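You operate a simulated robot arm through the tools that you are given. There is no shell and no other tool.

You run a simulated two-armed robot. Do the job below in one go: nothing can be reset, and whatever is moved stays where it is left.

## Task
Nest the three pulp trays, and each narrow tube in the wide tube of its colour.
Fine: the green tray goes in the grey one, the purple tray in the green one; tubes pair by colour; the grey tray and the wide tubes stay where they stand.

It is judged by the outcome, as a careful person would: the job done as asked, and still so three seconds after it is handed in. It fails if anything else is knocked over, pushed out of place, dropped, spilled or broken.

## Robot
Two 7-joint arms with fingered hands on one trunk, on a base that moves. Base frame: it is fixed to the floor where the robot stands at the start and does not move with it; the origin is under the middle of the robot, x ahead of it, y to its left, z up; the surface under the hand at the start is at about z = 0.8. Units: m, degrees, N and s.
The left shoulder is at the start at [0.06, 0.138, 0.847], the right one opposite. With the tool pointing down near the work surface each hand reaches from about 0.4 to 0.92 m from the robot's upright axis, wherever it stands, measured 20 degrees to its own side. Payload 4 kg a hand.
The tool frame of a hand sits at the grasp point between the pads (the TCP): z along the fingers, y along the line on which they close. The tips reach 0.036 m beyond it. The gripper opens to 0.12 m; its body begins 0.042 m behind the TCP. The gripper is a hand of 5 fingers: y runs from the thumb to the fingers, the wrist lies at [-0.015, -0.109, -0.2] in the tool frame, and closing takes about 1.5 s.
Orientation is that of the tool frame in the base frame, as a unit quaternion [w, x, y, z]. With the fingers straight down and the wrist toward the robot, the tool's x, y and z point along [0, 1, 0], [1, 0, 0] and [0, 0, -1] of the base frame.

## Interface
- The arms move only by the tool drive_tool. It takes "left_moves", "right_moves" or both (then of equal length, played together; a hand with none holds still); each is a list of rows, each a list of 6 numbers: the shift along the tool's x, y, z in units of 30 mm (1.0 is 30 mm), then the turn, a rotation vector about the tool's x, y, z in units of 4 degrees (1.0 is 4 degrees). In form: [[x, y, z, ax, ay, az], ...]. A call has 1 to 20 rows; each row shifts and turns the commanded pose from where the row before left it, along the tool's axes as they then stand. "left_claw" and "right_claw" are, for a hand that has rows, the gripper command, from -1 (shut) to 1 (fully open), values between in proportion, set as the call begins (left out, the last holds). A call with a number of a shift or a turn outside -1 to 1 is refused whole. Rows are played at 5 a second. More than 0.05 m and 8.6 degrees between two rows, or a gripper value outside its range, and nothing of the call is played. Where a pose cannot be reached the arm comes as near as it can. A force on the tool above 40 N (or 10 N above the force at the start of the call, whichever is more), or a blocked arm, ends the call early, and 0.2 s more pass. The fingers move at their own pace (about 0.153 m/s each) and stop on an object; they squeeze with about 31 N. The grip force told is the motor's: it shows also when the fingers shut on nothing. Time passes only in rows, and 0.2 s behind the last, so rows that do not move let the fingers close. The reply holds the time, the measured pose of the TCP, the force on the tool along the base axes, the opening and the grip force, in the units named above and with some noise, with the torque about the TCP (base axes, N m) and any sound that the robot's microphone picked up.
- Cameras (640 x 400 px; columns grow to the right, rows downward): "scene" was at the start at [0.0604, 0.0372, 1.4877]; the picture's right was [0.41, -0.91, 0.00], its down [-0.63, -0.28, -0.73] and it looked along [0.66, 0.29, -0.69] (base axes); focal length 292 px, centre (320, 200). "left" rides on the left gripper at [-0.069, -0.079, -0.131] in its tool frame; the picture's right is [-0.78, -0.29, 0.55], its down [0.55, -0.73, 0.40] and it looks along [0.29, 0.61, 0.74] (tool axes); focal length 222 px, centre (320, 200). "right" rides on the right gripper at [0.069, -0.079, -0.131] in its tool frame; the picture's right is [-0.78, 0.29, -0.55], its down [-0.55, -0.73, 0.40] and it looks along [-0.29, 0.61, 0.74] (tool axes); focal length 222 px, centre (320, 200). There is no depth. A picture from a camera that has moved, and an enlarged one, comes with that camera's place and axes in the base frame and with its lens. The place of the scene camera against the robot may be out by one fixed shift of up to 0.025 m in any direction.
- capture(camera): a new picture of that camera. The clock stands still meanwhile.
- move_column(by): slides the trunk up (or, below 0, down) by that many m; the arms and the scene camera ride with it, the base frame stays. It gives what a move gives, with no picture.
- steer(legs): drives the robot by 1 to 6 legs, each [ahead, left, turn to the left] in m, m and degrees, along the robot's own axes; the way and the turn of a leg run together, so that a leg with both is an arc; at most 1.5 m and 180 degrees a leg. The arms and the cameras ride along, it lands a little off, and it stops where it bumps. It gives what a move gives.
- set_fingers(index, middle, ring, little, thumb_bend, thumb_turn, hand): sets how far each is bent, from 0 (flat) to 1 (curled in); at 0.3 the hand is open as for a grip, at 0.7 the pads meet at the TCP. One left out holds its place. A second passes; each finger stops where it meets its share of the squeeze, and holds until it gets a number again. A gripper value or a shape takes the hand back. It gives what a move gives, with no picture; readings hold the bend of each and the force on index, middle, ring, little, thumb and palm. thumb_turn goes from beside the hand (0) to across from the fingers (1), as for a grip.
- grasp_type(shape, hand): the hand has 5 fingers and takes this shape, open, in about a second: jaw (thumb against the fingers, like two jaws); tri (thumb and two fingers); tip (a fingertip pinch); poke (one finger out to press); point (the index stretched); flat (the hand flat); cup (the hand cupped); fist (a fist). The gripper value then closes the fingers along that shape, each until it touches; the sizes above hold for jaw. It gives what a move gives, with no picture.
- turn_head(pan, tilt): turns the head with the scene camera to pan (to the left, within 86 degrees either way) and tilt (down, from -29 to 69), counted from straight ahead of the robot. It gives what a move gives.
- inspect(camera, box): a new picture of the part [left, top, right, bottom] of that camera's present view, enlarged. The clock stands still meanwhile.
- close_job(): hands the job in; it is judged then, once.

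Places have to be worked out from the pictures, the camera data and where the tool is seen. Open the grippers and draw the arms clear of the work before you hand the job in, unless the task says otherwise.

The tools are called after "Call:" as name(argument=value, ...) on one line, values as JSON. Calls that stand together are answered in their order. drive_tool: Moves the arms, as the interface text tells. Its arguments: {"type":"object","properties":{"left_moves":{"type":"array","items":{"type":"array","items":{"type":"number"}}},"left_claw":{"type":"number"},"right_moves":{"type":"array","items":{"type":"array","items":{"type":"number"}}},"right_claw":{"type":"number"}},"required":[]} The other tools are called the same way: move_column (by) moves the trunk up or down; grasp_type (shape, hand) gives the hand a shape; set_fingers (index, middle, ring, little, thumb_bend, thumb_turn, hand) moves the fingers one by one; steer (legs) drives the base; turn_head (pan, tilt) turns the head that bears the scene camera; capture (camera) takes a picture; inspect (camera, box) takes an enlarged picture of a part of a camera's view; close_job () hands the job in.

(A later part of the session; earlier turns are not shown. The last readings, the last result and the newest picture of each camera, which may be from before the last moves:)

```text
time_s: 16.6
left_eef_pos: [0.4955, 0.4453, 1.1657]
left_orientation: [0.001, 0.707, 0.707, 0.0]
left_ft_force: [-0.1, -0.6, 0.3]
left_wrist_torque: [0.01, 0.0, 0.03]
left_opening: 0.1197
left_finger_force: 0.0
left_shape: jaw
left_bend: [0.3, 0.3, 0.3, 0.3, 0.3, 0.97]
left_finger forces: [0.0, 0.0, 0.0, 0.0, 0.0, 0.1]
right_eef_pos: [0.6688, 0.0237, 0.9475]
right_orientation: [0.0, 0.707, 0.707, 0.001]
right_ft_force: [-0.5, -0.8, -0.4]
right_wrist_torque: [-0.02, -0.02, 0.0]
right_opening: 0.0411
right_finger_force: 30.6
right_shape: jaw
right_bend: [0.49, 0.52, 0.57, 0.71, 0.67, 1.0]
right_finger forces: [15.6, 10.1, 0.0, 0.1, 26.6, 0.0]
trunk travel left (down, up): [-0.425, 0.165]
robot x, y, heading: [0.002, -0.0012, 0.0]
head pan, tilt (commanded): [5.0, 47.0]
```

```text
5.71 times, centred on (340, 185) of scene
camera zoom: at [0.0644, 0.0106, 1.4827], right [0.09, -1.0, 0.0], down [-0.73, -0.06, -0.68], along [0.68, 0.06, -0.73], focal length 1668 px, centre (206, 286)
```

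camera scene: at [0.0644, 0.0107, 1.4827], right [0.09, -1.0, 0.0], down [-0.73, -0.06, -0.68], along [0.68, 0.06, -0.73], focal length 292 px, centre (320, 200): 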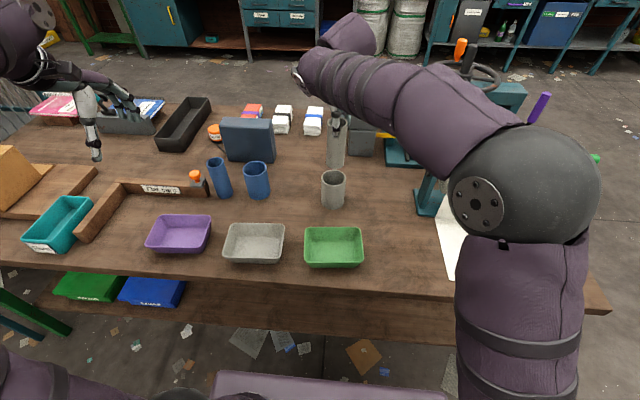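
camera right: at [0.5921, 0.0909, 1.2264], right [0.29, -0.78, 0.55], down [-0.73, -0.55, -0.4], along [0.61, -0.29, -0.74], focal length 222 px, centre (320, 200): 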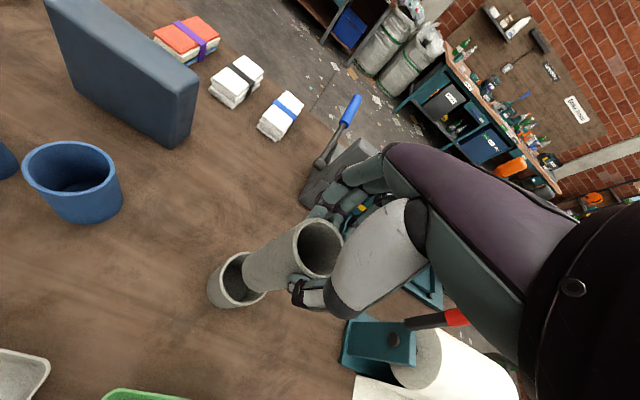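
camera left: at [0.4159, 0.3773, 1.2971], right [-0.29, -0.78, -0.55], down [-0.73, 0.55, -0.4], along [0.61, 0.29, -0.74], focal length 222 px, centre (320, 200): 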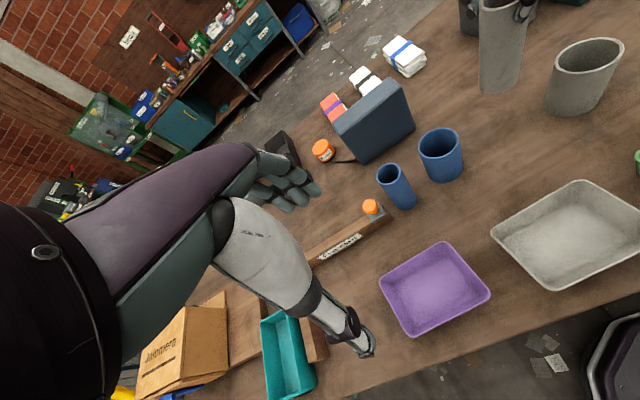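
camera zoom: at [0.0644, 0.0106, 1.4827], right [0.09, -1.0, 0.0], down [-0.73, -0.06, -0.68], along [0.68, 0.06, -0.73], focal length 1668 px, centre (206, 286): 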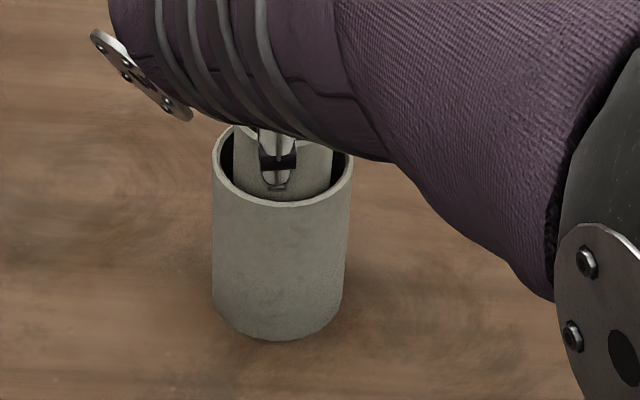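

The thumb and fingertips are still above the wide rim, with ~4 mm left. I'll lower the last 3 mm, then open part way so the fingers only spread ~1 cm each.

Call:
drive_tool(right_moves=[[0, 0, 0.06, 0, 0, 0], [0, 0, 0.05, 0, 0, 0], [0, 0, 0, 0, 0, 0]])

Call:
drive_tool(right_moves=[[0, 0, 0, 0, 0, 0], [0, 0, 0, 0, 0, 0], [0, 0, 0, 0, 0, 0], [0, 0, 0, 0, 0, 0]], right_claw=0.1)

Call:
inspect(camera="left", box=[480, 0, 640, 120])

Call:
inspect(camera="right", box=[210, 200, 370, 320])

```text
time_s: 17.4
left_eef_pos: [0.495, 0.4466, 1.1663]
left_orientation: [0.0, 0.707, 0.707, 0.0]
left_ft_force: [-0.2, -0.5, 0.5]
left_wrist_torque: [0.0, 0.0, 0.0]
left_opening: 0.1196
left_finger_force: 0.0
left_shape: jaw
left_bend: [0.3, 0.3, 0.3, 0.3, 0.3, 0.97]
left_finger forces: [0.1, 0.0, 0.0, 0.1, 0.0, 0.0]
right_eef_pos: [0.6704, 0.0245, 0.9454]
right_orientation: [0.0, 0.707, 0.707, 0.002]
right_ft_force: [2.5, 1.0, 15.2]
right_wrist_torque: [0.0, -0.06, 0.03]
right_opening: 0.0417
right_finger_force: 31.3
right_shape: jaw
right_bend: [0.49, 0.52, 0.57, 0.71, 0.68, 1.0]
right_finger forces: [18.0, 12.0, 0.0, 0.0, 28.7, 0.0]
trunk travel left (down, up): [-0.425, 0.165]
robot x, y, heading: [0.0026, 0.0017, 0.2]
head pan, tilt (commanded): [5.0, 47.0]
```

```text
time_s: 18.4
left_eef_pos: [0.4955, 0.446, 1.1662]
left_orientation: [0.0, 0.707, 0.707, 0.001]
left_ft_force: [0.1, 0.2, 0.3]
left_wrist_torque: [-0.01, 0.04, 0.04]
left_opening: 0.1197
left_finger_force: 0.0
left_shape: jaw
left_bend: [0.3, 0.3, 0.3, 0.3, 0.3, 0.97]
left_finger forces: [0.0, 0.1, 0.0, 0.0, 0.0, 0.0]
right_eef_pos: [0.6693, 0.023, 0.9424]
right_orientation: [0.0, 0.707, 0.707, -0.001]
right_ft_force: [-0.4, -0.1, -0.4]
right_wrist_torque: [-0.04, 0.02, -0.02]
right_opening: 0.0659
right_finger_force: 0.0
right_shape: jaw
right_bend: [0.4, 0.44, 0.42, 0.67, 0.52, 1.0]
right_finger forces: [0.0, 0.0, 0.0, 0.1, 0.0, 0.1]
trunk travel left (down, up): [-0.425, 0.165]
robot x, y, heading: [0.0019, -0.0029, 0.2]
head pan, tilt (commanded): [5.0, 47.0]
```

```text
3.33 times, centred on (560, 60) of left
camera zoom: at [0.4158, 0.3772, 1.2972], right [-0.29, -0.78, -0.55], down [-0.73, 0.55, -0.4], along [0.61, 0.29, -0.74], focal length 740 px, centre (-480, 667)
```

zoom: 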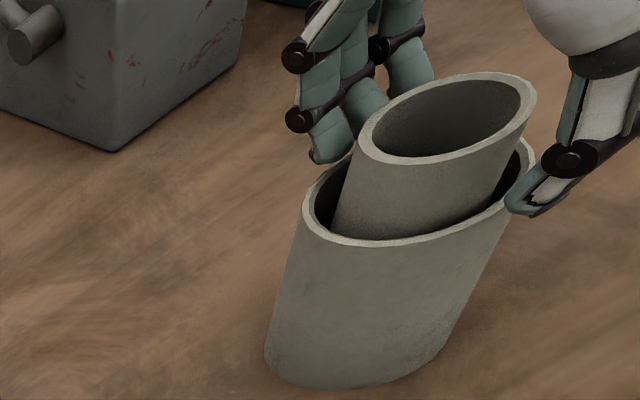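

```text
3.33 times, centred on (290, 260) of right
camera zoom: at [0.5882, 0.0931, 1.0733], right [0.29, -0.78, 0.55], down [-0.74, -0.55, -0.4], along [0.61, -0.29, -0.74], focal length 740 px, centre (420, 0)
```

zoom: 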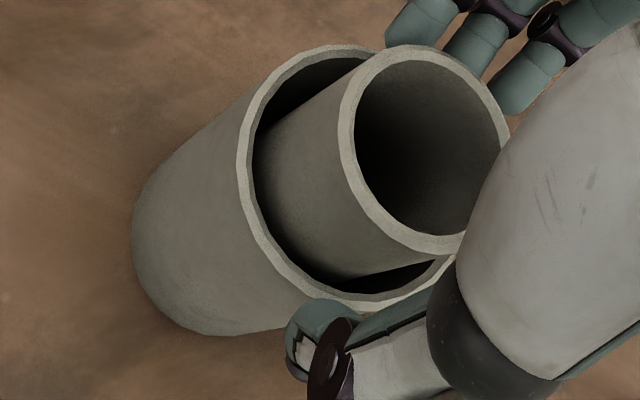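

The tube seated (15 N bottom contact) and stands free inside the wide tube. I'll raise the right hand straight up and clear, then open fully.

Call:
drive_tool(right_moves=[[0, 0, -0.4, 0, 0, 0], [0, 0, -0.6, 0, 0, 0], [0, 0, -0.8, 0, 0, 0], [0, 0, -1, 0, 0, 0], [0, 0, -1, 0, 0, 0], [0, 0, -1, 0, 0, 0], [0, 0, -0.8, 0, 0, 0], [0, 0, 0, 0, 0, 0]])

Call:
capture(camera="right")

Call:
capture(camera="scene")

```text
time_s: 20.2
left_eef_pos: [0.4963, 0.446, 1.1647]
left_orientation: [0.001, 0.708, 0.706, 0.0]
left_ft_force: [-0.4, -1.2, -0.9]
left_wrist_torque: [0.0, -0.01, -0.01]
left_opening: 0.1197
left_finger_force: 0.0
left_shape: jaw
left_bend: [0.3, 0.3, 0.3, 0.3, 0.3, 0.97]
left_finger forces: [0.0, 0.1, 0.0, 0.1, 0.0, 0.1]
right_eef_pos: [0.6678, 0.0257, 1.1105]
right_orientation: [0.0, 0.707, 0.707, 0.0]
right_ft_force: [0.8, -0.1, -0.6]
right_wrist_torque: [0.02, 0.01, 0.0]
right_opening: 0.0656
right_finger_force: 0.0
right_shape: jaw
right_bend: [0.4, 0.44, 0.42, 0.67, 0.52, 1.0]
right_finger forces: [0.0, 0.0, 0.1, 0.1, 0.1, 0.1]
trunk travel left (down, up): [-0.425, 0.165]
robot x, y, heading: [0.0024, 0.0001, 0.1]
head pan, tilt (commanded): [5.0, 47.0]
```

```text
taken
camera right: at [0.5873, 0.0945, 1.2404], right [0.29, -0.78, 0.55], down [-0.74, -0.55, -0.4], along [0.61, -0.29, -0.74], focal length 222 px, centre (320, 200)
```

right: 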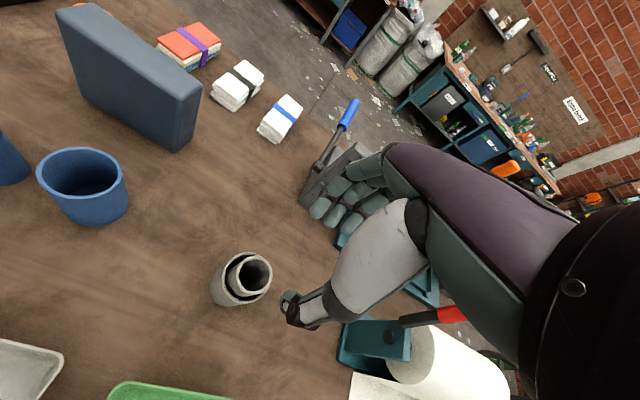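

```text
taken
camera scene: at [0.0644, 0.0106, 1.4827], right [0.09, -1.0, 0.0], down [-0.73, -0.06, -0.68], along [0.68, 0.06, -0.73], focal length 292 px, centre (320, 200)
```

scene: 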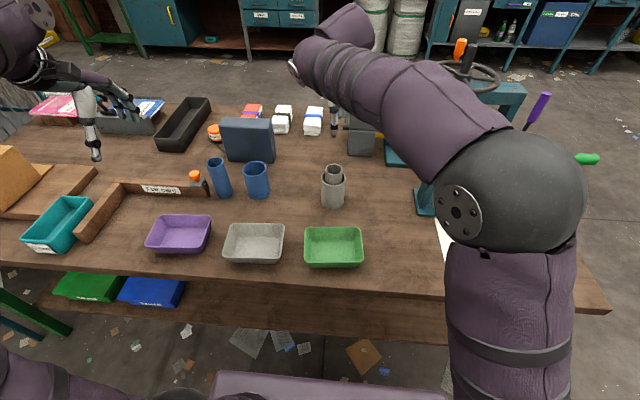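

The grey pair is nested and standing. Now the left hand goes above the blue narrow tube at about (0.669, 0.368) while the right hand draws back out of the way.

Call:
drive_tool(left_moves=[[-0.37, 0.82, 0.4, 0, 0, 0], [-0.37, 0.82, 0.4, 0, 0, 0], [-0.37, 0.82, 0.4, 0, 0, 0], [-0.37, 0.82, 0.4, 0, 0, 0], [-0.37, 0.82, 0.4, 0, 0, 0], [-0.37, 0.82, 0.4, 0, 0, 0], [-0.37, 0.82, 0.4, 0, 0, 0], [0, 0, 0, 0, 0, 0]], right_moves=[[-0.28, -0.7, -0.1, 0, 0, 0], [-0.28, -0.7, -0.1, 0, 0, 0], [-0.28, -0.7, -0.1, 0, 0, 0], [-0.28, -0.7, -0.1, 0, 0, 0], [-0.28, -0.7, -0.1, 0, 0, 0], [-0.28, -0.7, -0.1, 0, 0, 0], [-0.28, -0.7, -0.1, 0, 0, 0], [0, 0, 0, 0, 0, 0]], right_claw=1, left_claw=1)

Call:
capture(camera="left")

Call:
capture(camera="right")

Call:
capture(camera="scene")

```text
time_s: 22.0
left_eef_pos: [0.6681, 0.3682, 1.0821]
left_orientation: [-0.001, 0.707, 0.707, 0.0]
left_ft_force: [0.6, 0.1, -0.1]
left_wrist_torque: [0.04, 0.0, -0.02]
left_opening: 0.1198
left_finger_force: 0.0
left_shape: jaw
left_bend: [0.3, 0.3, 0.3, 0.3, 0.3, 0.97]
left_finger forces: [0.0, 0.1, 0.0, 0.1, 0.0, 0.0]
right_eef_pos: [0.5231, -0.0346, 1.1349]
right_orientation: [0.0, 0.707, 0.707, 0.0]
right_ft_force: [0.0, 0.4, 0.5]
right_wrist_torque: [-0.01, 0.01, -0.01]
right_opening: 0.1202
right_finger_force: 0.1
right_shape: jaw
right_bend: [0.3, 0.3, 0.3, 0.3, 0.3, 0.97]
right_finger forces: [0.0, 0.0, 0.0, 0.0, 0.1, 0.0]
trunk travel left (down, up): [-0.425, 0.165]
robot x, y, heading: [-0.0003, -0.0038, -0.3]
head pan, tilt (commanded): [5.0, 47.0]
```

```text
taken
camera left: at [0.587, 0.2998, 1.2134], right [-0.29, -0.78, -0.55], down [-0.73, 0.55, -0.4], along [0.61, 0.29, -0.74], focal length 222 px, centre (320, 200)
```

left: 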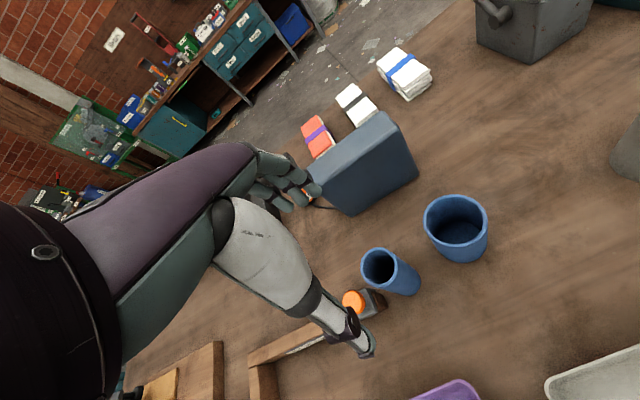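

```text
taken
camera right: at [0.4419, 0.0344, 1.2646], right [0.29, -0.78, 0.55], down [-0.73, -0.55, -0.4], along [0.61, -0.29, -0.74], focal length 222 px, centre (320, 200)
```

right: 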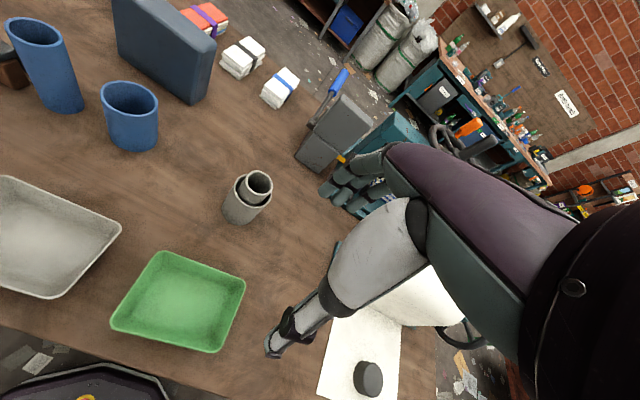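

```text
taken
camera scene: at [0.0643, 0.0108, 1.4827], right [0.09, -1.0, 0.0], down [-0.73, -0.06, -0.68], along [0.68, 0.06, -0.73], focal length 292 px, centre (320, 200)
```

scene: 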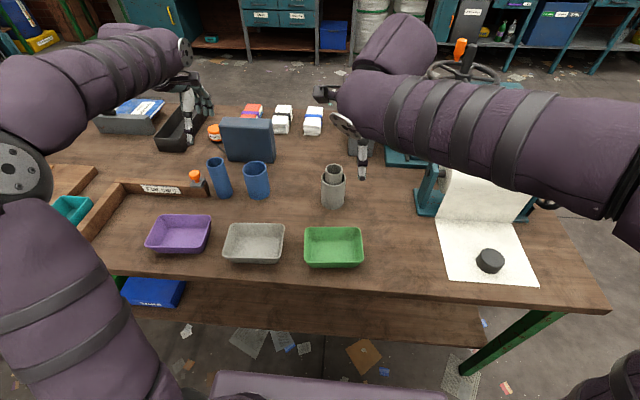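

The blue narrow tube top is at about (0.671, 0.368, 0.934) and the hand is nearly on it. The orange-knobbed stamp is 8 cm away and lower than the fingertips will go. I'll descend in two stages.

Call:
drive_tool(left_moves=[[0, 0.11, 0.7, 0, 0, 0], [0, 0, 0.8, 0, 0, 0], [0, 0, 0.8, 0, 0, 0], [0, 0, 0.5, 0, 0, 0], [0, 0, 0, 0, 0, 0]])

Call:
capture(camera="left")

Call:
inspect(camera="scene", box=[140, 60, 300, 210])

```text
time_s: 23.2
left_eef_pos: [0.6701, 0.3684, 0.9962]
left_orientation: [-0.001, 0.707, 0.707, 0.0]
left_ft_force: [-0.9, 0.4, 0.0]
left_wrist_torque: [0.0, -0.02, -0.03]
left_opening: 0.1197
left_finger_force: 0.1
left_shape: jaw
left_bend: [0.3, 0.3, 0.3, 0.3, 0.3, 0.97]
left_finger forces: [0.0, 0.1, 0.1, 0.1, 0.0, 0.0]
right_eef_pos: [0.5231, -0.0339, 1.1347]
right_orientation: [0.0, 0.707, 0.707, 0.001]
right_ft_force: [-0.7, -0.3, -0.2]
right_wrist_torque: [0.0, 0.02, -0.03]
right_opening: 0.1198
right_finger_force: 0.0
right_shape: jaw
right_bend: [0.3, 0.3, 0.3, 0.3, 0.3, 0.97]
right_finger forces: [0.0, 0.1, 0.0, 0.0, 0.0, 0.1]
trunk travel left (down, up): [-0.425, 0.165]
robot x, y, heading: [0.0029, -0.001, -0.0]
head pan, tilt (commanded): [5.0, 47.0]
```

```text
taken
camera left: at [0.5906, 0.2994, 1.1285], right [-0.29, -0.78, -0.55], down [-0.73, 0.55, -0.4], along [0.61, 0.29, -0.74], focal length 222 px, centre (320, 200)
```

left: 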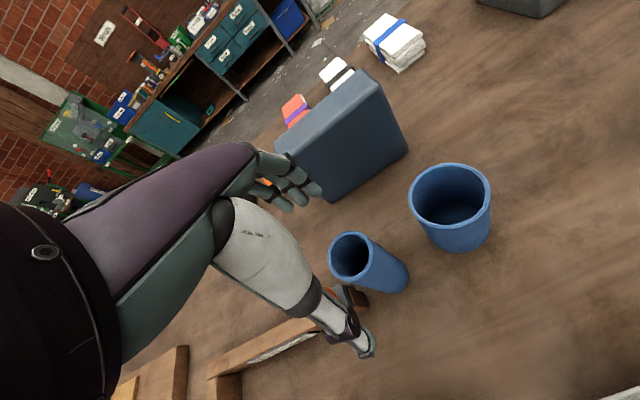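

```text
2.67 times, centred on (220, 135) of scene
camera zoom: at [0.0644, 0.0106, 1.4827], right [0.09, -1.0, 0.0], down [-0.73, -0.06, -0.68], along [0.68, 0.06, -0.73], focal length 778 px, centre (587, 373)
```

zoom: 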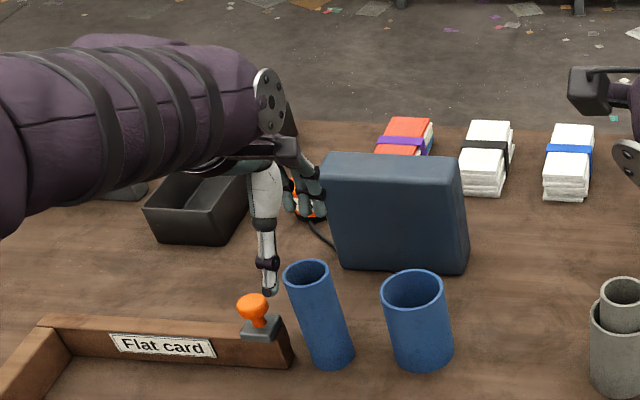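

The rim measures (0.670, 0.367), right under the TCP. I'll descend to z≈0.942 and close.

Call:
drive_tool(left_moves=[[0, 0, 0.7, 0, 0, 0], [0, 0, 0.6, 0, 0, 0], [0, 0, 0.5, 0, 0, 0], [0, 0, 0, 0, 0, 0]])

Call:
drive_tool(left_moves=[[0, 0, 0, 0, 0, 0], [0, 0, 0, 0, 0, 0], [0, 0, 0, 0, 0, 0], [0, 0, 0, 0, 0, 0], [0, 0, 0, 0, 0, 0], [0, 0, 0, 0, 0, 0], [0, 0, 0, 0, 0, 0], [0, 0, 0, 0, 0, 0]], left_claw=-1)

Call:
capture(camera="left")

Call:
inspect(camera="scene", box=[140, 60, 300, 210])

```text
time_s: 24.2
left_eef_pos: [0.6703, 0.3684, 0.9422]
left_orientation: [0.0, 0.707, 0.707, -0.001]
left_ft_force: [0.4, 1.0, -0.5]
left_wrist_torque: [0.03, -0.01, -0.02]
left_opening: 0.1197
left_finger_force: 0.0
left_shape: jaw
left_bend: [0.3, 0.3, 0.3, 0.3, 0.3, 0.97]
left_finger forces: [0.1, 0.1, 0.0, 0.0, 0.0, 0.0]
right_eef_pos: [0.5236, -0.035, 1.1333]
right_orientation: [0.0, 0.707, 0.707, 0.0]
right_ft_force: [-0.5, -0.2, -0.2]
right_wrist_torque: [0.0, 0.02, 0.0]
right_opening: 0.1199
right_finger_force: 0.1
right_shape: jaw
right_bend: [0.3, 0.3, 0.3, 0.3, 0.3, 0.97]
right_finger forces: [0.0, 0.0, 0.1, 0.0, 0.0, 0.0]
trunk travel left (down, up): [-0.425, 0.165]
robot x, y, heading: [0.0002, -0.0016, -0.0]
head pan, tilt (commanded): [5.0, 47.0]
```

```text
time_s: 26.0
left_eef_pos: [0.6719, 0.3683, 0.9429]
left_orientation: [0.001, 0.708, 0.707, 0.0]
left_ft_force: [-0.4, 0.3, 0.2]
left_wrist_torque: [0.0, 0.03, 0.0]
left_opening: 0.0409
left_finger_force: 30.8
left_shape: jaw
left_bend: [0.49, 0.52, 0.57, 0.71, 0.67, 1.0]
left_finger forces: [15.1, 10.2, 0.0, 0.1, 26.7, 0.0]
right_eef_pos: [0.5235, -0.0352, 1.1348]
right_orientation: [0.0, 0.707, 0.707, -0.001]
right_ft_force: [0.0, -0.7, 0.4]
right_wrist_torque: [0.03, 0.02, -0.02]
right_opening: 0.1196
right_finger_force: 0.0
right_shape: jaw
right_bend: [0.3, 0.3, 0.3, 0.3, 0.3, 0.97]
right_finger forces: [0.1, 0.0, 0.1, 0.0, 0.0, 0.0]
trunk travel left (down, up): [-0.425, 0.165]
robot x, y, heading: [0.0001, 0.0003, 0.0]
head pan, tilt (commanded): [5.0, 47.0]
```

```text
taken
camera left: at [0.5909, 0.2991, 1.0753], right [-0.29, -0.78, -0.55], down [-0.73, 0.55, -0.4], along [0.61, 0.29, -0.74], focal length 222 px, centre (320, 200)
```

left: 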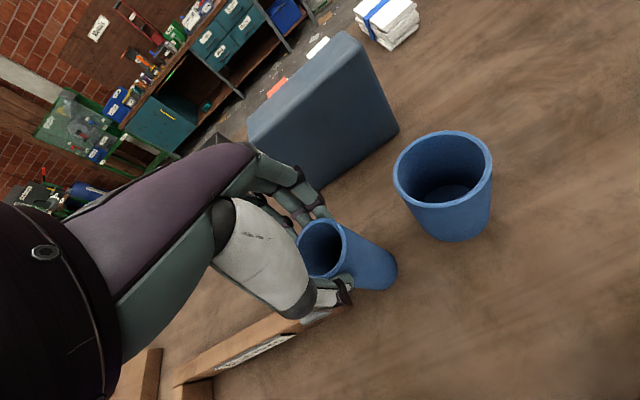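

```text
2.67 times, centred on (220, 135) of scene
camera zoom: at [0.0644, 0.0106, 1.4827], right [0.09, -1.0, 0.0], down [-0.73, -0.06, -0.68], along [0.68, 0.06, -0.73], focal length 778 px, centre (587, 373)
```

zoom: 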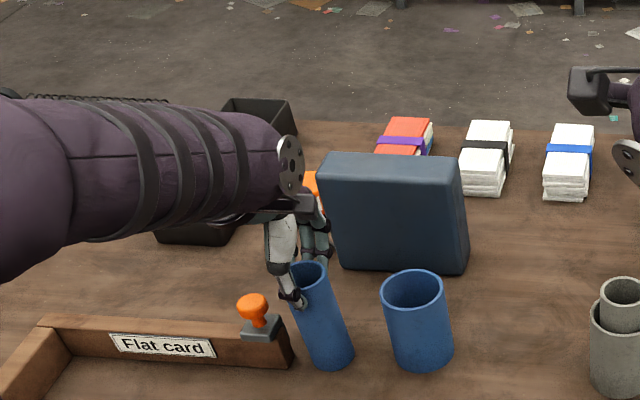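

The left hand grips the blue narrow tube the same way, at 31 N. I'll lift it 0.15 m, then carry it over the blue wide tube at about (0.688, 0.263).

Call:
drive_tool(left_moves=[[0, 0, -0.3, 0, 0, 0], [0, 0, -0.6, 0, 0, 0], [0, 0, -0.8, 0, 0, 0], [0, 0, -0.8, 0, 0, 0], [0, 0, -0.8, 0, 0, 0], [0, 0, -0.8, 0, 0, 0], [0, 0, -0.7, 0, 0, 0], [0, 0, -0.3, 0, 0, 0], [0, 0, 0, 0, 0, 0]])

Call:
drive_tool(left_moves=[[-0.4, 0.1, 0, 0, 0, 0], [-0.7, 0.13, 0, 0, 0, 0], [-0.8, 0.14, 0, 0, 0, 0], [-0.8, 0.14, 0, 0, 0, 0], [-0.5, 0.1, 0, 0, 0, 0], [-0.24, 0.04, 0, 0, 0, 0], [0, 0, 0, 0, 0, 0], [0, 0, 0, 0, 0, 0]])

Call:
capture(camera="left")

Call:
inspect(camera="scene", box=[200, 90, 330, 210])

Call:
inspect(camera="right", box=[40, 0, 240, 160])

```text
time_s: 28.0
left_eef_pos: [0.6727, 0.3669, 1.0953]
left_orientation: [0.0, 0.707, 0.708, 0.0]
left_ft_force: [-0.1, 1.1, 0.2]
left_wrist_torque: [-0.02, 0.0, -0.01]
left_opening: 0.0408
left_finger_force: 31.0
left_shape: jaw
left_bend: [0.49, 0.52, 0.57, 0.71, 0.67, 1.0]
left_finger forces: [15.0, 10.3, 0.1, 0.0, 26.5, 0.0]
right_eef_pos: [0.523, -0.0352, 1.1345]
right_orientation: [0.0, 0.707, 0.707, 0.0]
right_ft_force: [-0.2, -0.4, 0.4]
right_wrist_torque: [0.03, 0.01, 0.0]
right_opening: 0.1199
right_finger_force: 0.1
right_shape: jaw
right_bend: [0.3, 0.3, 0.3, 0.3, 0.3, 0.97]
right_finger forces: [0.1, 0.1, 0.1, 0.1, 0.0, 0.1]
trunk travel left (down, up): [-0.425, 0.165]
robot x, y, heading: [-0.0018, 0.0011, -0.2]
head pan, tilt (commanded): [5.0, 47.0]
```

```text
time_s: 29.8
left_eef_pos: [0.6913, 0.2644, 1.0948]
left_orientation: [0.0, 0.707, 0.707, 0.0]
left_ft_force: [0.1, -0.6, -1.1]
left_wrist_torque: [0.01, 0.03, 0.01]
left_opening: 0.0409
left_finger_force: 30.5
left_shape: jaw
left_bend: [0.49, 0.52, 0.57, 0.71, 0.67, 1.0]
left_finger forces: [15.1, 10.3, 0.0, 0.0, 26.5, 0.0]
right_eef_pos: [0.5228, -0.0359, 1.1336]
right_orientation: [0.0, 0.707, 0.707, 0.0]
right_ft_force: [-0.7, -0.9, 0.2]
right_wrist_torque: [-0.04, -0.01, -0.03]
right_opening: 0.1195
right_finger_force: 0.0
right_shape: jaw
right_bend: [0.3, 0.3, 0.3, 0.3, 0.3, 0.97]
right_finger forces: [0.0, 0.0, 0.0, 0.1, 0.0, 0.1]
trunk travel left (down, up): [-0.425, 0.165]
robot x, y, heading: [-0.0009, -0.0013, -0.0]
head pan, tilt (commanded): [5.0, 47.0]
```

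```text
taken
camera left: at [0.6106, 0.1957, 1.2276], right [-0.29, -0.78, -0.55], down [-0.74, 0.55, -0.4], along [0.61, 0.29, -0.74], focal length 222 px, centre (320, 200)
```

left: 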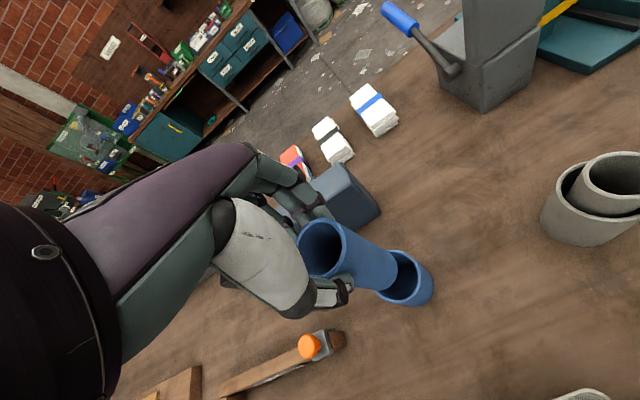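

```text
3.33 times, centred on (265, 150) of scene
camera zoom: at [0.0644, 0.0106, 1.4827], right [0.09, -1.0, 0.0], down [-0.73, -0.06, -0.68], along [0.68, 0.06, -0.73], focal length 973 px, centre (503, 367)
```

zoom: 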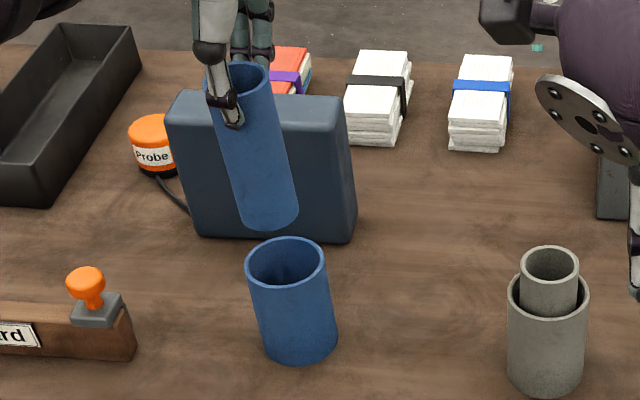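

```text
2.50 times, centred on (140, 80) of right
camera zoom: at [0.4423, 0.0342, 1.2645], right [0.29, -0.78, 0.55], down [-0.73, -0.55, -0.4], along [0.61, -0.29, -0.74], focal length 555 px, centre (770, 500)
```

zoom: 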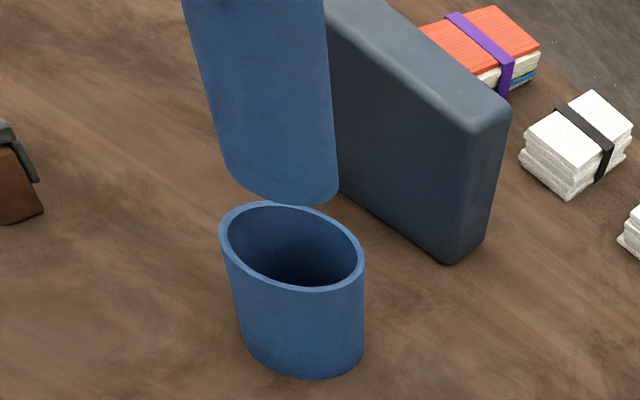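

It looks well aligned from both side views. I'll lower to just above the rim and check closely.

Call:
drive_tool(left_moves=[[0, 0, 0.4, 0, 0, 0], [0, 0, 0.5, 0, 0, 0], [0, 0, 0.4, 0, 0, 0], [0, 0, 0, 0, 0, 0], [0, 0, 0, 0, 0, 0]])

Call:
inspect(camera="left", box=[280, 200, 440, 320])

Call:
inspect(camera="scene", box=[200, 90, 330, 210])

Call:
inspect(camera="right", box=[40, 0, 240, 160])

```text
time_s: 31.0
left_eef_pos: [0.6886, 0.2638, 1.0572]
left_orientation: [0.0, 0.707, 0.707, 0.0]
left_ft_force: [-0.9, 0.0, 0.0]
left_wrist_torque: [-0.02, -0.04, -0.01]
left_opening: 0.0409
left_finger_force: 31.1
left_shape: jaw
left_bend: [0.49, 0.52, 0.57, 0.71, 0.67, 1.0]
left_finger forces: [14.9, 10.4, 0.0, 0.0, 26.5, 0.0]
right_eef_pos: [0.5229, -0.0352, 1.1339]
right_orientation: [0.0, 0.708, 0.707, 0.001]
right_ft_force: [0.4, 0.2, 0.0]
right_wrist_torque: [0.02, 0.0, 0.0]
right_opening: 0.12
right_finger_force: 0.1
right_shape: jaw
right_bend: [0.3, 0.3, 0.3, 0.3, 0.3, 0.97]
right_finger forces: [0.0, 0.0, 0.1, 0.0, 0.0, 0.1]
trunk travel left (down, up): [-0.425, 0.165]
robot x, y, heading: [0.0005, 0.0025, -0.1]
head pan, tilt (commanded): [5.0, 47.0]
```

```text
3.33 times, centred on (360, 260) of left
camera zoom: at [0.6092, 0.1962, 1.1889], right [-0.29, -0.78, -0.55], down [-0.74, 0.55, -0.4], along [0.61, 0.29, -0.74], focal length 740 px, centre (187, 0)
```

zoom: 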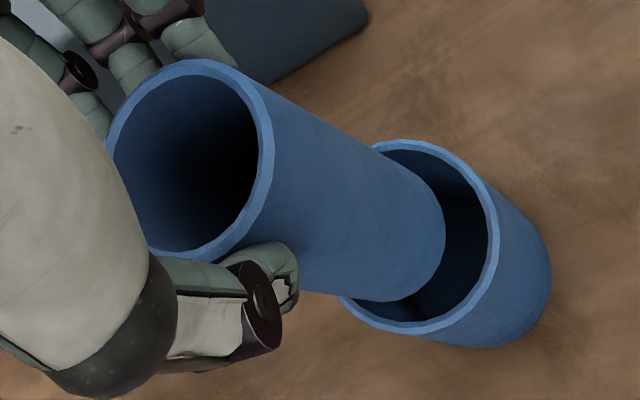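

```text
3.33 times, centred on (265, 150) of scene
camera zoom: at [0.0645, 0.0106, 1.4827], right [0.09, -1.0, 0.0], down [-0.73, -0.06, -0.68], along [0.68, 0.06, -0.73], focal length 973 px, centre (503, 367)
```

zoom: 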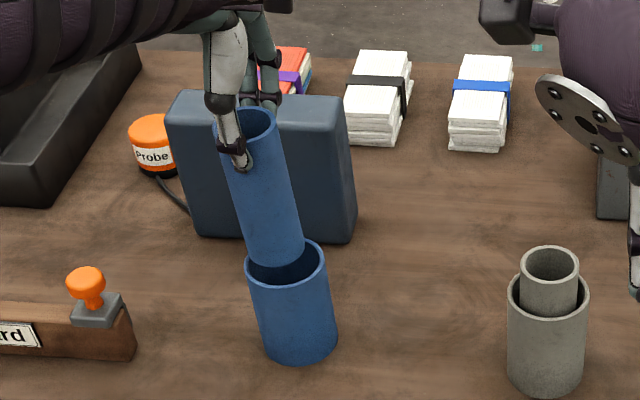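

```text
2.50 times, centred on (140, 80) of right
camera zoom: at [0.4423, 0.0342, 1.2645], right [0.29, -0.78, 0.55], down [-0.73, -0.55, -0.4], along [0.61, -0.29, -0.74], focal length 555 px, centre (770, 500)
```

zoom: 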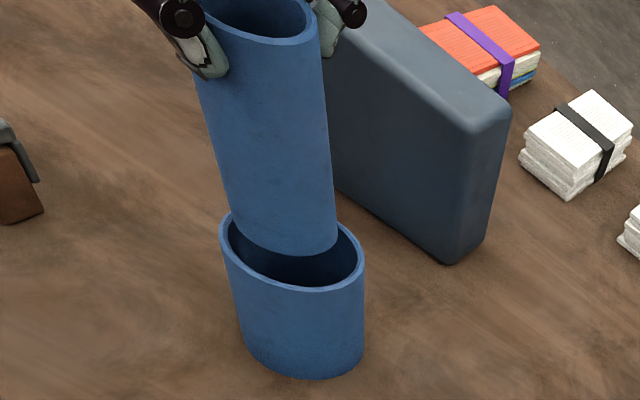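

The offset needs a precise read. I'll zoom further in on the scene and right views of the tube bottom against the wide rim.

Call:
inspect(camera="scene", box=[230, 140, 290, 185])

Call:
inspect(camera="right", box=[90, 50, 190, 130])

```text
8.89 times, centred on (260, 162) of scene
camera zoom: at [0.0645, 0.0106, 1.4827], right [0.09, -1.0, 0.0], down [-0.73, -0.06, -0.68], along [0.68, 0.06, -0.73], focal length 2594 px, centre (853, 533)
```

zoom: 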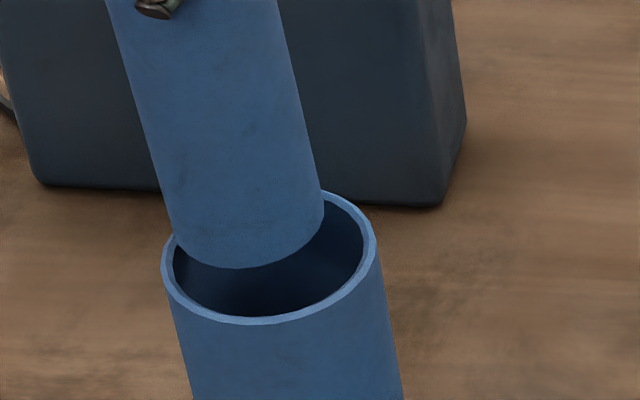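

```text
5.00 times, centred on (140, 90) of right
camera zoom: at [0.4423, 0.0342, 1.2645], right [0.29, -0.78, 0.55], down [-0.73, -0.55, -0.4], along [0.61, -0.29, -0.74], focal length 1111 px, centre (1220, 750)
```

zoom: 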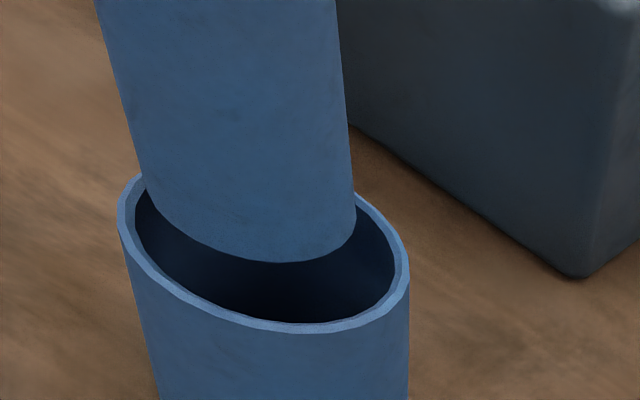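

The three views agree that the tube should shift about −2 mm in x and −4.5 mm in y to be centred. I'll apply that, lower ~25 mm so the bottom just enters, and look.

Call:
drive_tool(left_moves=[[-0.15, -0.07, 0, 0, 0, 0], [0, 0, 0.2, 0, 0, 0], [0, 0, 0.3, 0, 0, 0], [0, 0, 0.3, 0, 0, 0], [0, 0, 0, 0, 0, 0]])

Call:
inspect(camera="left", box=[280, 200, 440, 320])

Call:
inspect(camera="scene", box=[230, 140, 290, 185])

Call:
inspect(camera="right", box=[90, 50, 190, 130])

```text
time_s: 32.2
left_eef_pos: [0.6892, 0.2609, 1.0331]
left_orientation: [0.0, 0.707, 0.707, 0.0]
left_ft_force: [-0.4, -0.3, -0.4]
left_wrist_torque: [-0.05, 0.0, 0.0]
left_opening: 0.0404
left_finger_force: 30.6
left_shape: jaw
left_bend: [0.49, 0.52, 0.57, 0.71, 0.67, 1.0]
left_finger forces: [15.0, 10.4, 0.0, 0.0, 26.6, 0.1]
right_eef_pos: [0.5229, -0.0349, 1.1341]
right_orientation: [0.0, 0.707, 0.707, 0.001]
right_ft_force: [0.8, 0.4, 0.2]
right_wrist_torque: [-0.01, -0.01, 0.01]
right_opening: 0.1198
right_finger_force: 0.0
right_shape: jaw
right_bend: [0.3, 0.3, 0.3, 0.3, 0.3, 0.97]
right_finger forces: [0.0, 0.0, 0.0, 0.0, 0.0, 0.0]
trunk travel left (down, up): [-0.425, 0.165]
robot x, y, heading: [-0.0002, 0.0032, -0.0]
head pan, tilt (commanded): [5.0, 47.0]
```

```text
3.33 times, centred on (360, 260) of left
camera zoom: at [0.6093, 0.192, 1.1651], right [-0.29, -0.78, -0.55], down [-0.73, 0.55, -0.4], along [0.61, 0.29, -0.74], focal length 740 px, centre (187, 0)
```

zoom: 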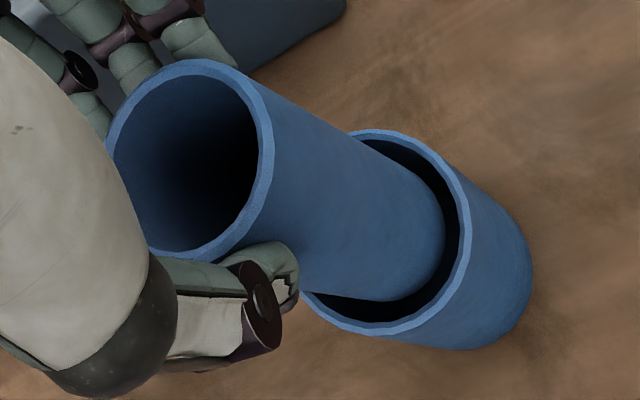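

```text
8.89 times, centred on (260, 162) of scene
camera zoom: at [0.0644, 0.0106, 1.4827], right [0.09, -1.0, 0.0], down [-0.73, -0.06, -0.68], along [0.68, 0.06, -0.73], focal length 2594 px, centre (853, 533)
```

zoom: 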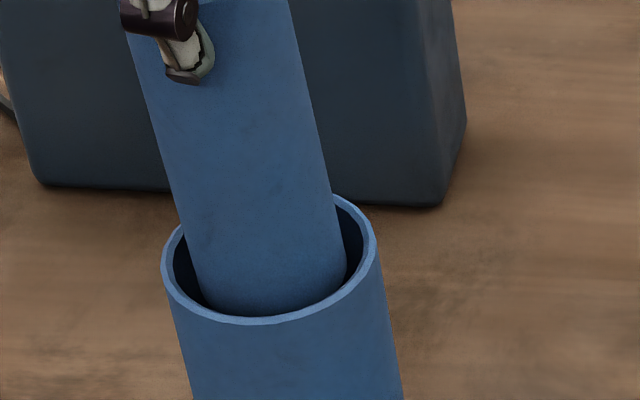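

```text
5.00 times, centred on (140, 90) of right
camera zoom: at [0.4423, 0.0342, 1.2645], right [0.29, -0.78, 0.55], down [-0.73, -0.55, -0.4], along [0.61, -0.29, -0.74], focal length 1111 px, centre (1220, 750)
```

zoom: 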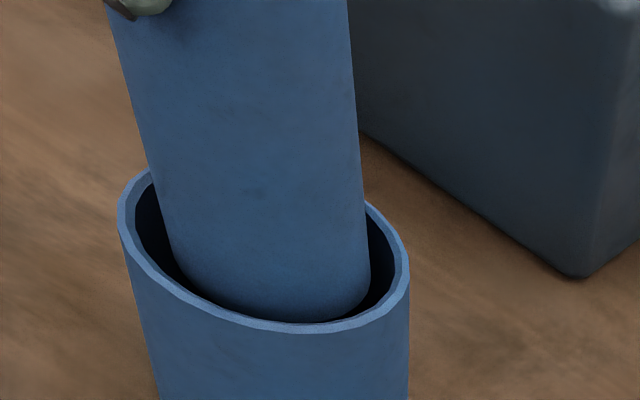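

It's inside the wide tube with even gaps and no force. I'll lower another ~68 mm.

Call:
drive_tool(left_moves=[[0, 0, 0.2, 0, 0, 0], [0, 0, 0.4, 0, 0, 0], [0, 0, 0.4, 0, 0, 0], [0, 0, 0.4, 0, 0, 0], [0, 0, 0.4, 0, 0, 0], [0, 0, 0.3, 0, 0, 0], [0, 0, 0.2, 0, 0, 0], [0, 0, 0, 0, 0, 0]])

Call:
inspect(camera="left", box=[280, 200, 440, 320])

Call:
inspect(camera="scene", box=[230, 140, 290, 185])

Call:
inspect(camera="right", box=[90, 50, 190, 130])

```text
time_s: 34.0
left_eef_pos: [0.6888, 0.2588, 0.9654]
left_orientation: [0.0, 0.707, 0.707, 0.0]
left_ft_force: [0.2, 0.5, 0.5]
left_wrist_torque: [0.02, -0.02, -0.02]
left_opening: 0.0406
left_finger_force: 31.3
left_shape: jaw
left_bend: [0.49, 0.52, 0.57, 0.71, 0.67, 1.0]
left_finger forces: [15.0, 10.4, 0.1, 0.0, 26.6, 0.0]
right_eef_pos: [0.523, -0.0361, 1.1342]
right_orientation: [0.0, 0.707, 0.707, 0.0]
right_ft_force: [-0.1, -0.9, -0.1]
right_wrist_torque: [-0.01, 0.01, 0.0]
right_opening: 0.1198
right_finger_force: 0.0
right_shape: jaw
right_bend: [0.3, 0.3, 0.3, 0.3, 0.3, 0.97]
right_finger forces: [0.0, 0.0, 0.0, 0.0, 0.1, 0.1]
trunk travel left (down, up): [-0.425, 0.165]
robot x, y, heading: [0.003, -0.0019, 0.1]
head pan, tilt (commanded): [5.0, 47.0]
```

```text
3.33 times, centred on (360, 260) of left
camera zoom: at [0.6093, 0.191, 1.0964], right [-0.29, -0.78, -0.55], down [-0.73, 0.55, -0.4], along [0.61, 0.29, -0.74], focal length 740 px, centre (187, 0)
```

zoom: 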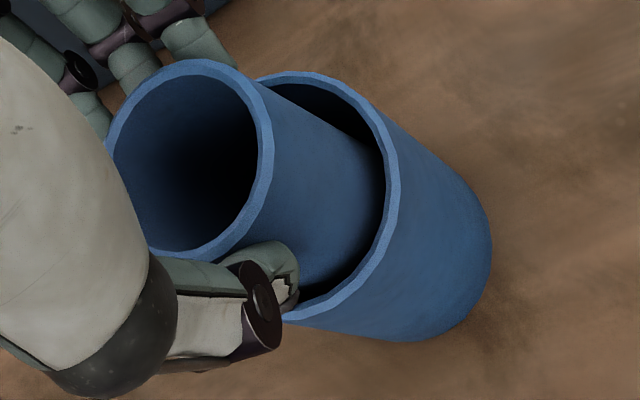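

```text
8.89 times, centred on (260, 162) of scene
camera zoom: at [0.0644, 0.0106, 1.4827], right [0.09, -1.0, 0.0], down [-0.73, -0.06, -0.68], along [0.68, 0.06, -0.73], focal length 2594 px, centre (853, 533)
```

zoom: 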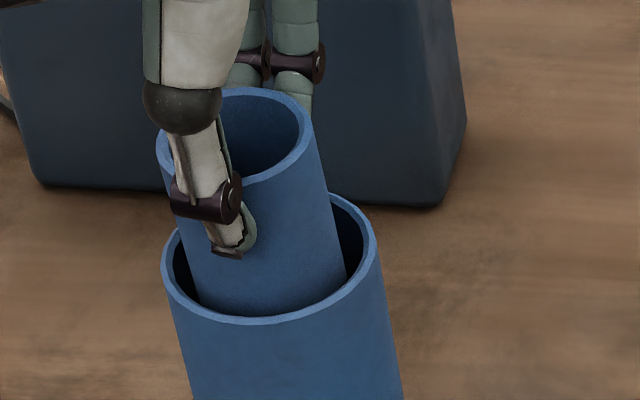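

```text
5.00 times, centred on (140, 90) of right
camera zoom: at [0.4423, 0.0342, 1.2645], right [0.29, -0.78, 0.55], down [-0.73, -0.55, -0.4], along [0.61, -0.29, -0.74], focal length 1111 px, centre (1220, 750)
```

zoom: 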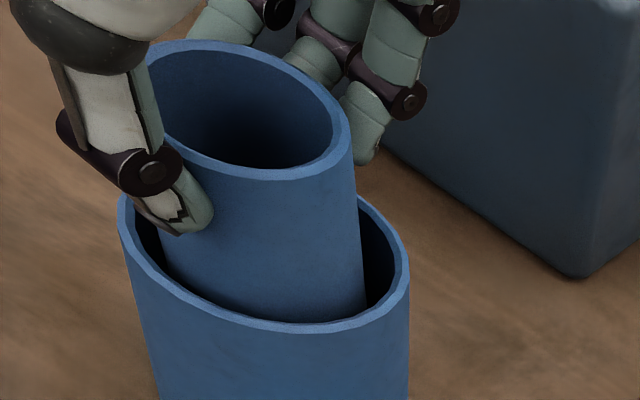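

It's centred with ~20 mm to go. I'll lower in small steps until it nearly touches the bottom, then check the thumb against the rim.

Call:
drive_tool(left_moves=[[0, 0, 0.2, 0, 0, 0], [0, 0, 0.2, 0, 0, 0], [0, 0, 0.15, 0, 0, 0], [0, 0, 0, 0, 0, 0]])

Call:
inspect(camera="right", box=[90, 50, 190, 130])

Call:
inspect(camera="scene", box=[230, 140, 290, 185])

```text
time_s: 35.0
left_eef_pos: [0.6886, 0.26, 0.9474]
left_orientation: [0.0, 0.707, 0.707, 0.0]
left_ft_force: [-0.4, -0.5, 0.4]
left_wrist_torque: [-0.01, 0.01, -0.01]
left_opening: 0.0407
left_finger_force: 31.0
left_shape: jaw
left_bend: [0.49, 0.52, 0.57, 0.71, 0.67, 1.0]
left_finger forces: [15.0, 10.4, 0.1, 0.1, 26.7, 0.1]
right_eef_pos: [0.5226, -0.0348, 1.1352]
right_orientation: [0.0, 0.707, 0.707, 0.001]
right_ft_force: [0.0, -0.2, -0.6]
right_wrist_torque: [0.04, -0.02, -0.04]
right_opening: 0.1197
right_finger_force: 0.0
right_shape: jaw
right_bend: [0.3, 0.3, 0.3, 0.3, 0.3, 0.97]
right_finger forces: [0.1, 0.0, 0.0, 0.1, 0.1, 0.0]
trunk travel left (down, up): [-0.425, 0.165]
robot x, y, heading: [-0.0019, -0.0021, -0.0]
head pan, tilt (commanded): [5.0, 47.0]
```

```text
5.00 times, centred on (140, 90) of right
camera zoom: at [0.4423, 0.0342, 1.2645], right [0.29, -0.78, 0.55], down [-0.73, -0.55, -0.4], along [0.61, -0.29, -0.74], focal length 1111 px, centre (1220, 750)
```

zoom: 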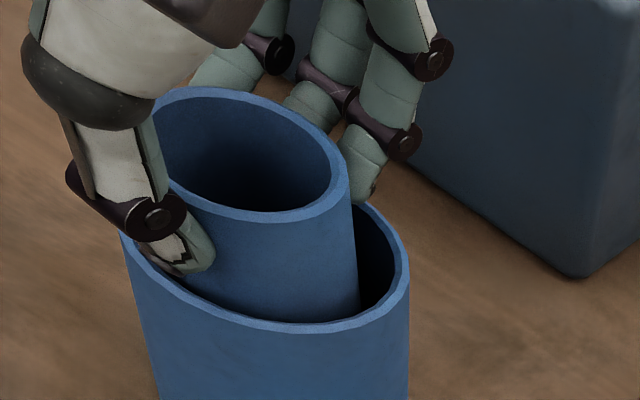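

```text
8.89 times, centred on (260, 162) of scene
camera zoom: at [0.0644, 0.0106, 1.4827], right [0.09, -1.0, 0.0], down [-0.73, -0.06, -0.68], along [0.68, 0.06, -0.73], focal length 2594 px, centre (853, 533)
```

zoom: 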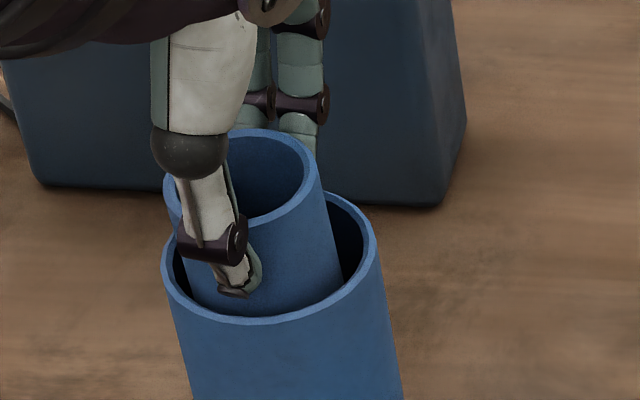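

About 4 mm is left, with no contact yet. I'll lower 3 mm and open part way.

Call:
drive_tool(left_moves=[[0, 0, 0.06, 0, 0, 0], [0, 0, 0.05, 0, 0, 0], [0, 0, 0, 0, 0, 0]])

Call:
drive_tool(left_moves=[[0, 0, 0, 0, 0, 0], [0, 0, 0, 0, 0, 0], [0, 0, 0, 0, 0, 0], [0, 0, 0, 0, 0, 0]], left_claw=0.1)

Call:
inspect(camera="right", box=[90, 50, 190, 130])

Call:
inspect(camera="scene", box=[230, 140, 290, 185])

```text
time_s: 35.8
left_eef_pos: [0.6896, 0.2608, 0.9453]
left_orientation: [0.001, 0.707, 0.707, 0.0]
left_ft_force: [0.6, -1.1, 8.0]
left_wrist_torque: [-0.01, 0.01, -0.03]
left_opening: 0.041
left_finger_force: 31.5
left_shape: jaw
left_bend: [0.49, 0.52, 0.57, 0.71, 0.68, 1.0]
left_finger forces: [16.1, 11.5, 0.0, 0.0, 27.6, 0.1]
right_eef_pos: [0.5232, -0.0346, 1.1352]
right_orientation: [0.0, 0.707, 0.707, 0.0]
right_ft_force: [-0.3, -0.2, 0.1]
right_wrist_torque: [-0.01, 0.01, -0.02]
right_opening: 0.1197
right_finger_force: 0.0
right_shape: jaw
right_bend: [0.3, 0.3, 0.3, 0.3, 0.3, 0.97]
right_finger forces: [0.0, 0.0, 0.0, 0.0, 0.0, 0.1]
trunk travel left (down, up): [-0.425, 0.165]
robot x, y, heading: [0.001, -0.0006, -0.2]
head pan, tilt (commanded): [5.0, 47.0]
```

```text
time_s: 36.8
left_eef_pos: [0.6883, 0.2602, 0.9442]
left_orientation: [0.0, 0.706, 0.708, 0.0]
left_ft_force: [0.2, 0.1, -0.7]
left_wrist_torque: [0.0, -0.01, 0.0]
left_opening: 0.066
left_finger_force: 0.1
left_shape: jaw
left_bend: [0.4, 0.44, 0.42, 0.67, 0.52, 1.0]
left_finger forces: [0.0, 0.0, 0.1, 0.1, 0.0, 0.1]
right_eef_pos: [0.5225, -0.0369, 1.1348]
right_orientation: [0.0, 0.707, 0.707, -0.001]
right_ft_force: [-0.3, 0.7, 0.4]
right_wrist_torque: [0.03, -0.02, -0.02]
right_opening: 0.1198
right_finger_force: 0.3
right_shape: jaw
right_bend: [0.3, 0.3, 0.3, 0.3, 0.3, 0.97]
right_finger forces: [0.1, 0.1, 0.1, 0.0, 0.0, 0.0]
trunk travel left (down, up): [-0.425, 0.165]
robot x, y, heading: [0.0013, -0.001, -0.2]
head pan, tilt (commanded): [5.0, 47.0]
```

```text
5.00 times, centred on (140, 90) of right
camera zoom: at [0.4422, 0.0342, 1.2645], right [0.29, -0.78, 0.55], down [-0.73, -0.55, -0.4], along [0.61, -0.29, -0.74], focal length 1111 px, centre (1220, 750)
```

zoom: 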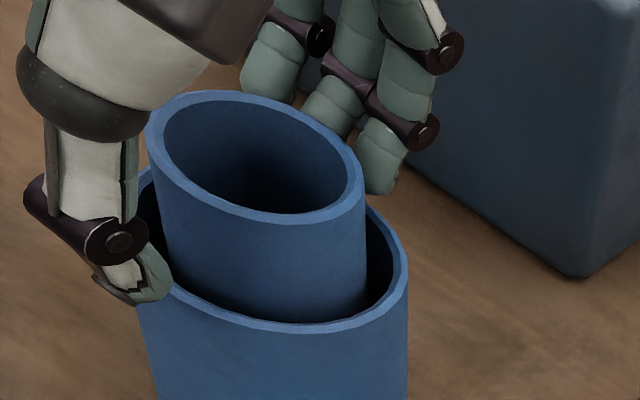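

```text
8.89 times, centred on (260, 162) of scene
camera zoom: at [0.0644, 0.0106, 1.4827], right [0.09, -1.0, 0.0], down [-0.73, -0.06, -0.68], along [0.68, 0.06, -0.73], focal length 2594 px, centre (853, 533)
```

zoom: 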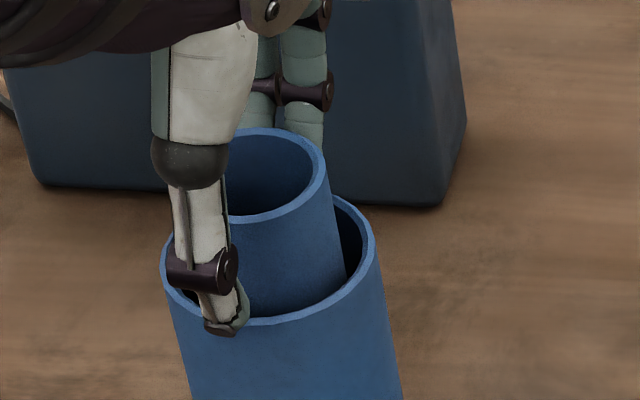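

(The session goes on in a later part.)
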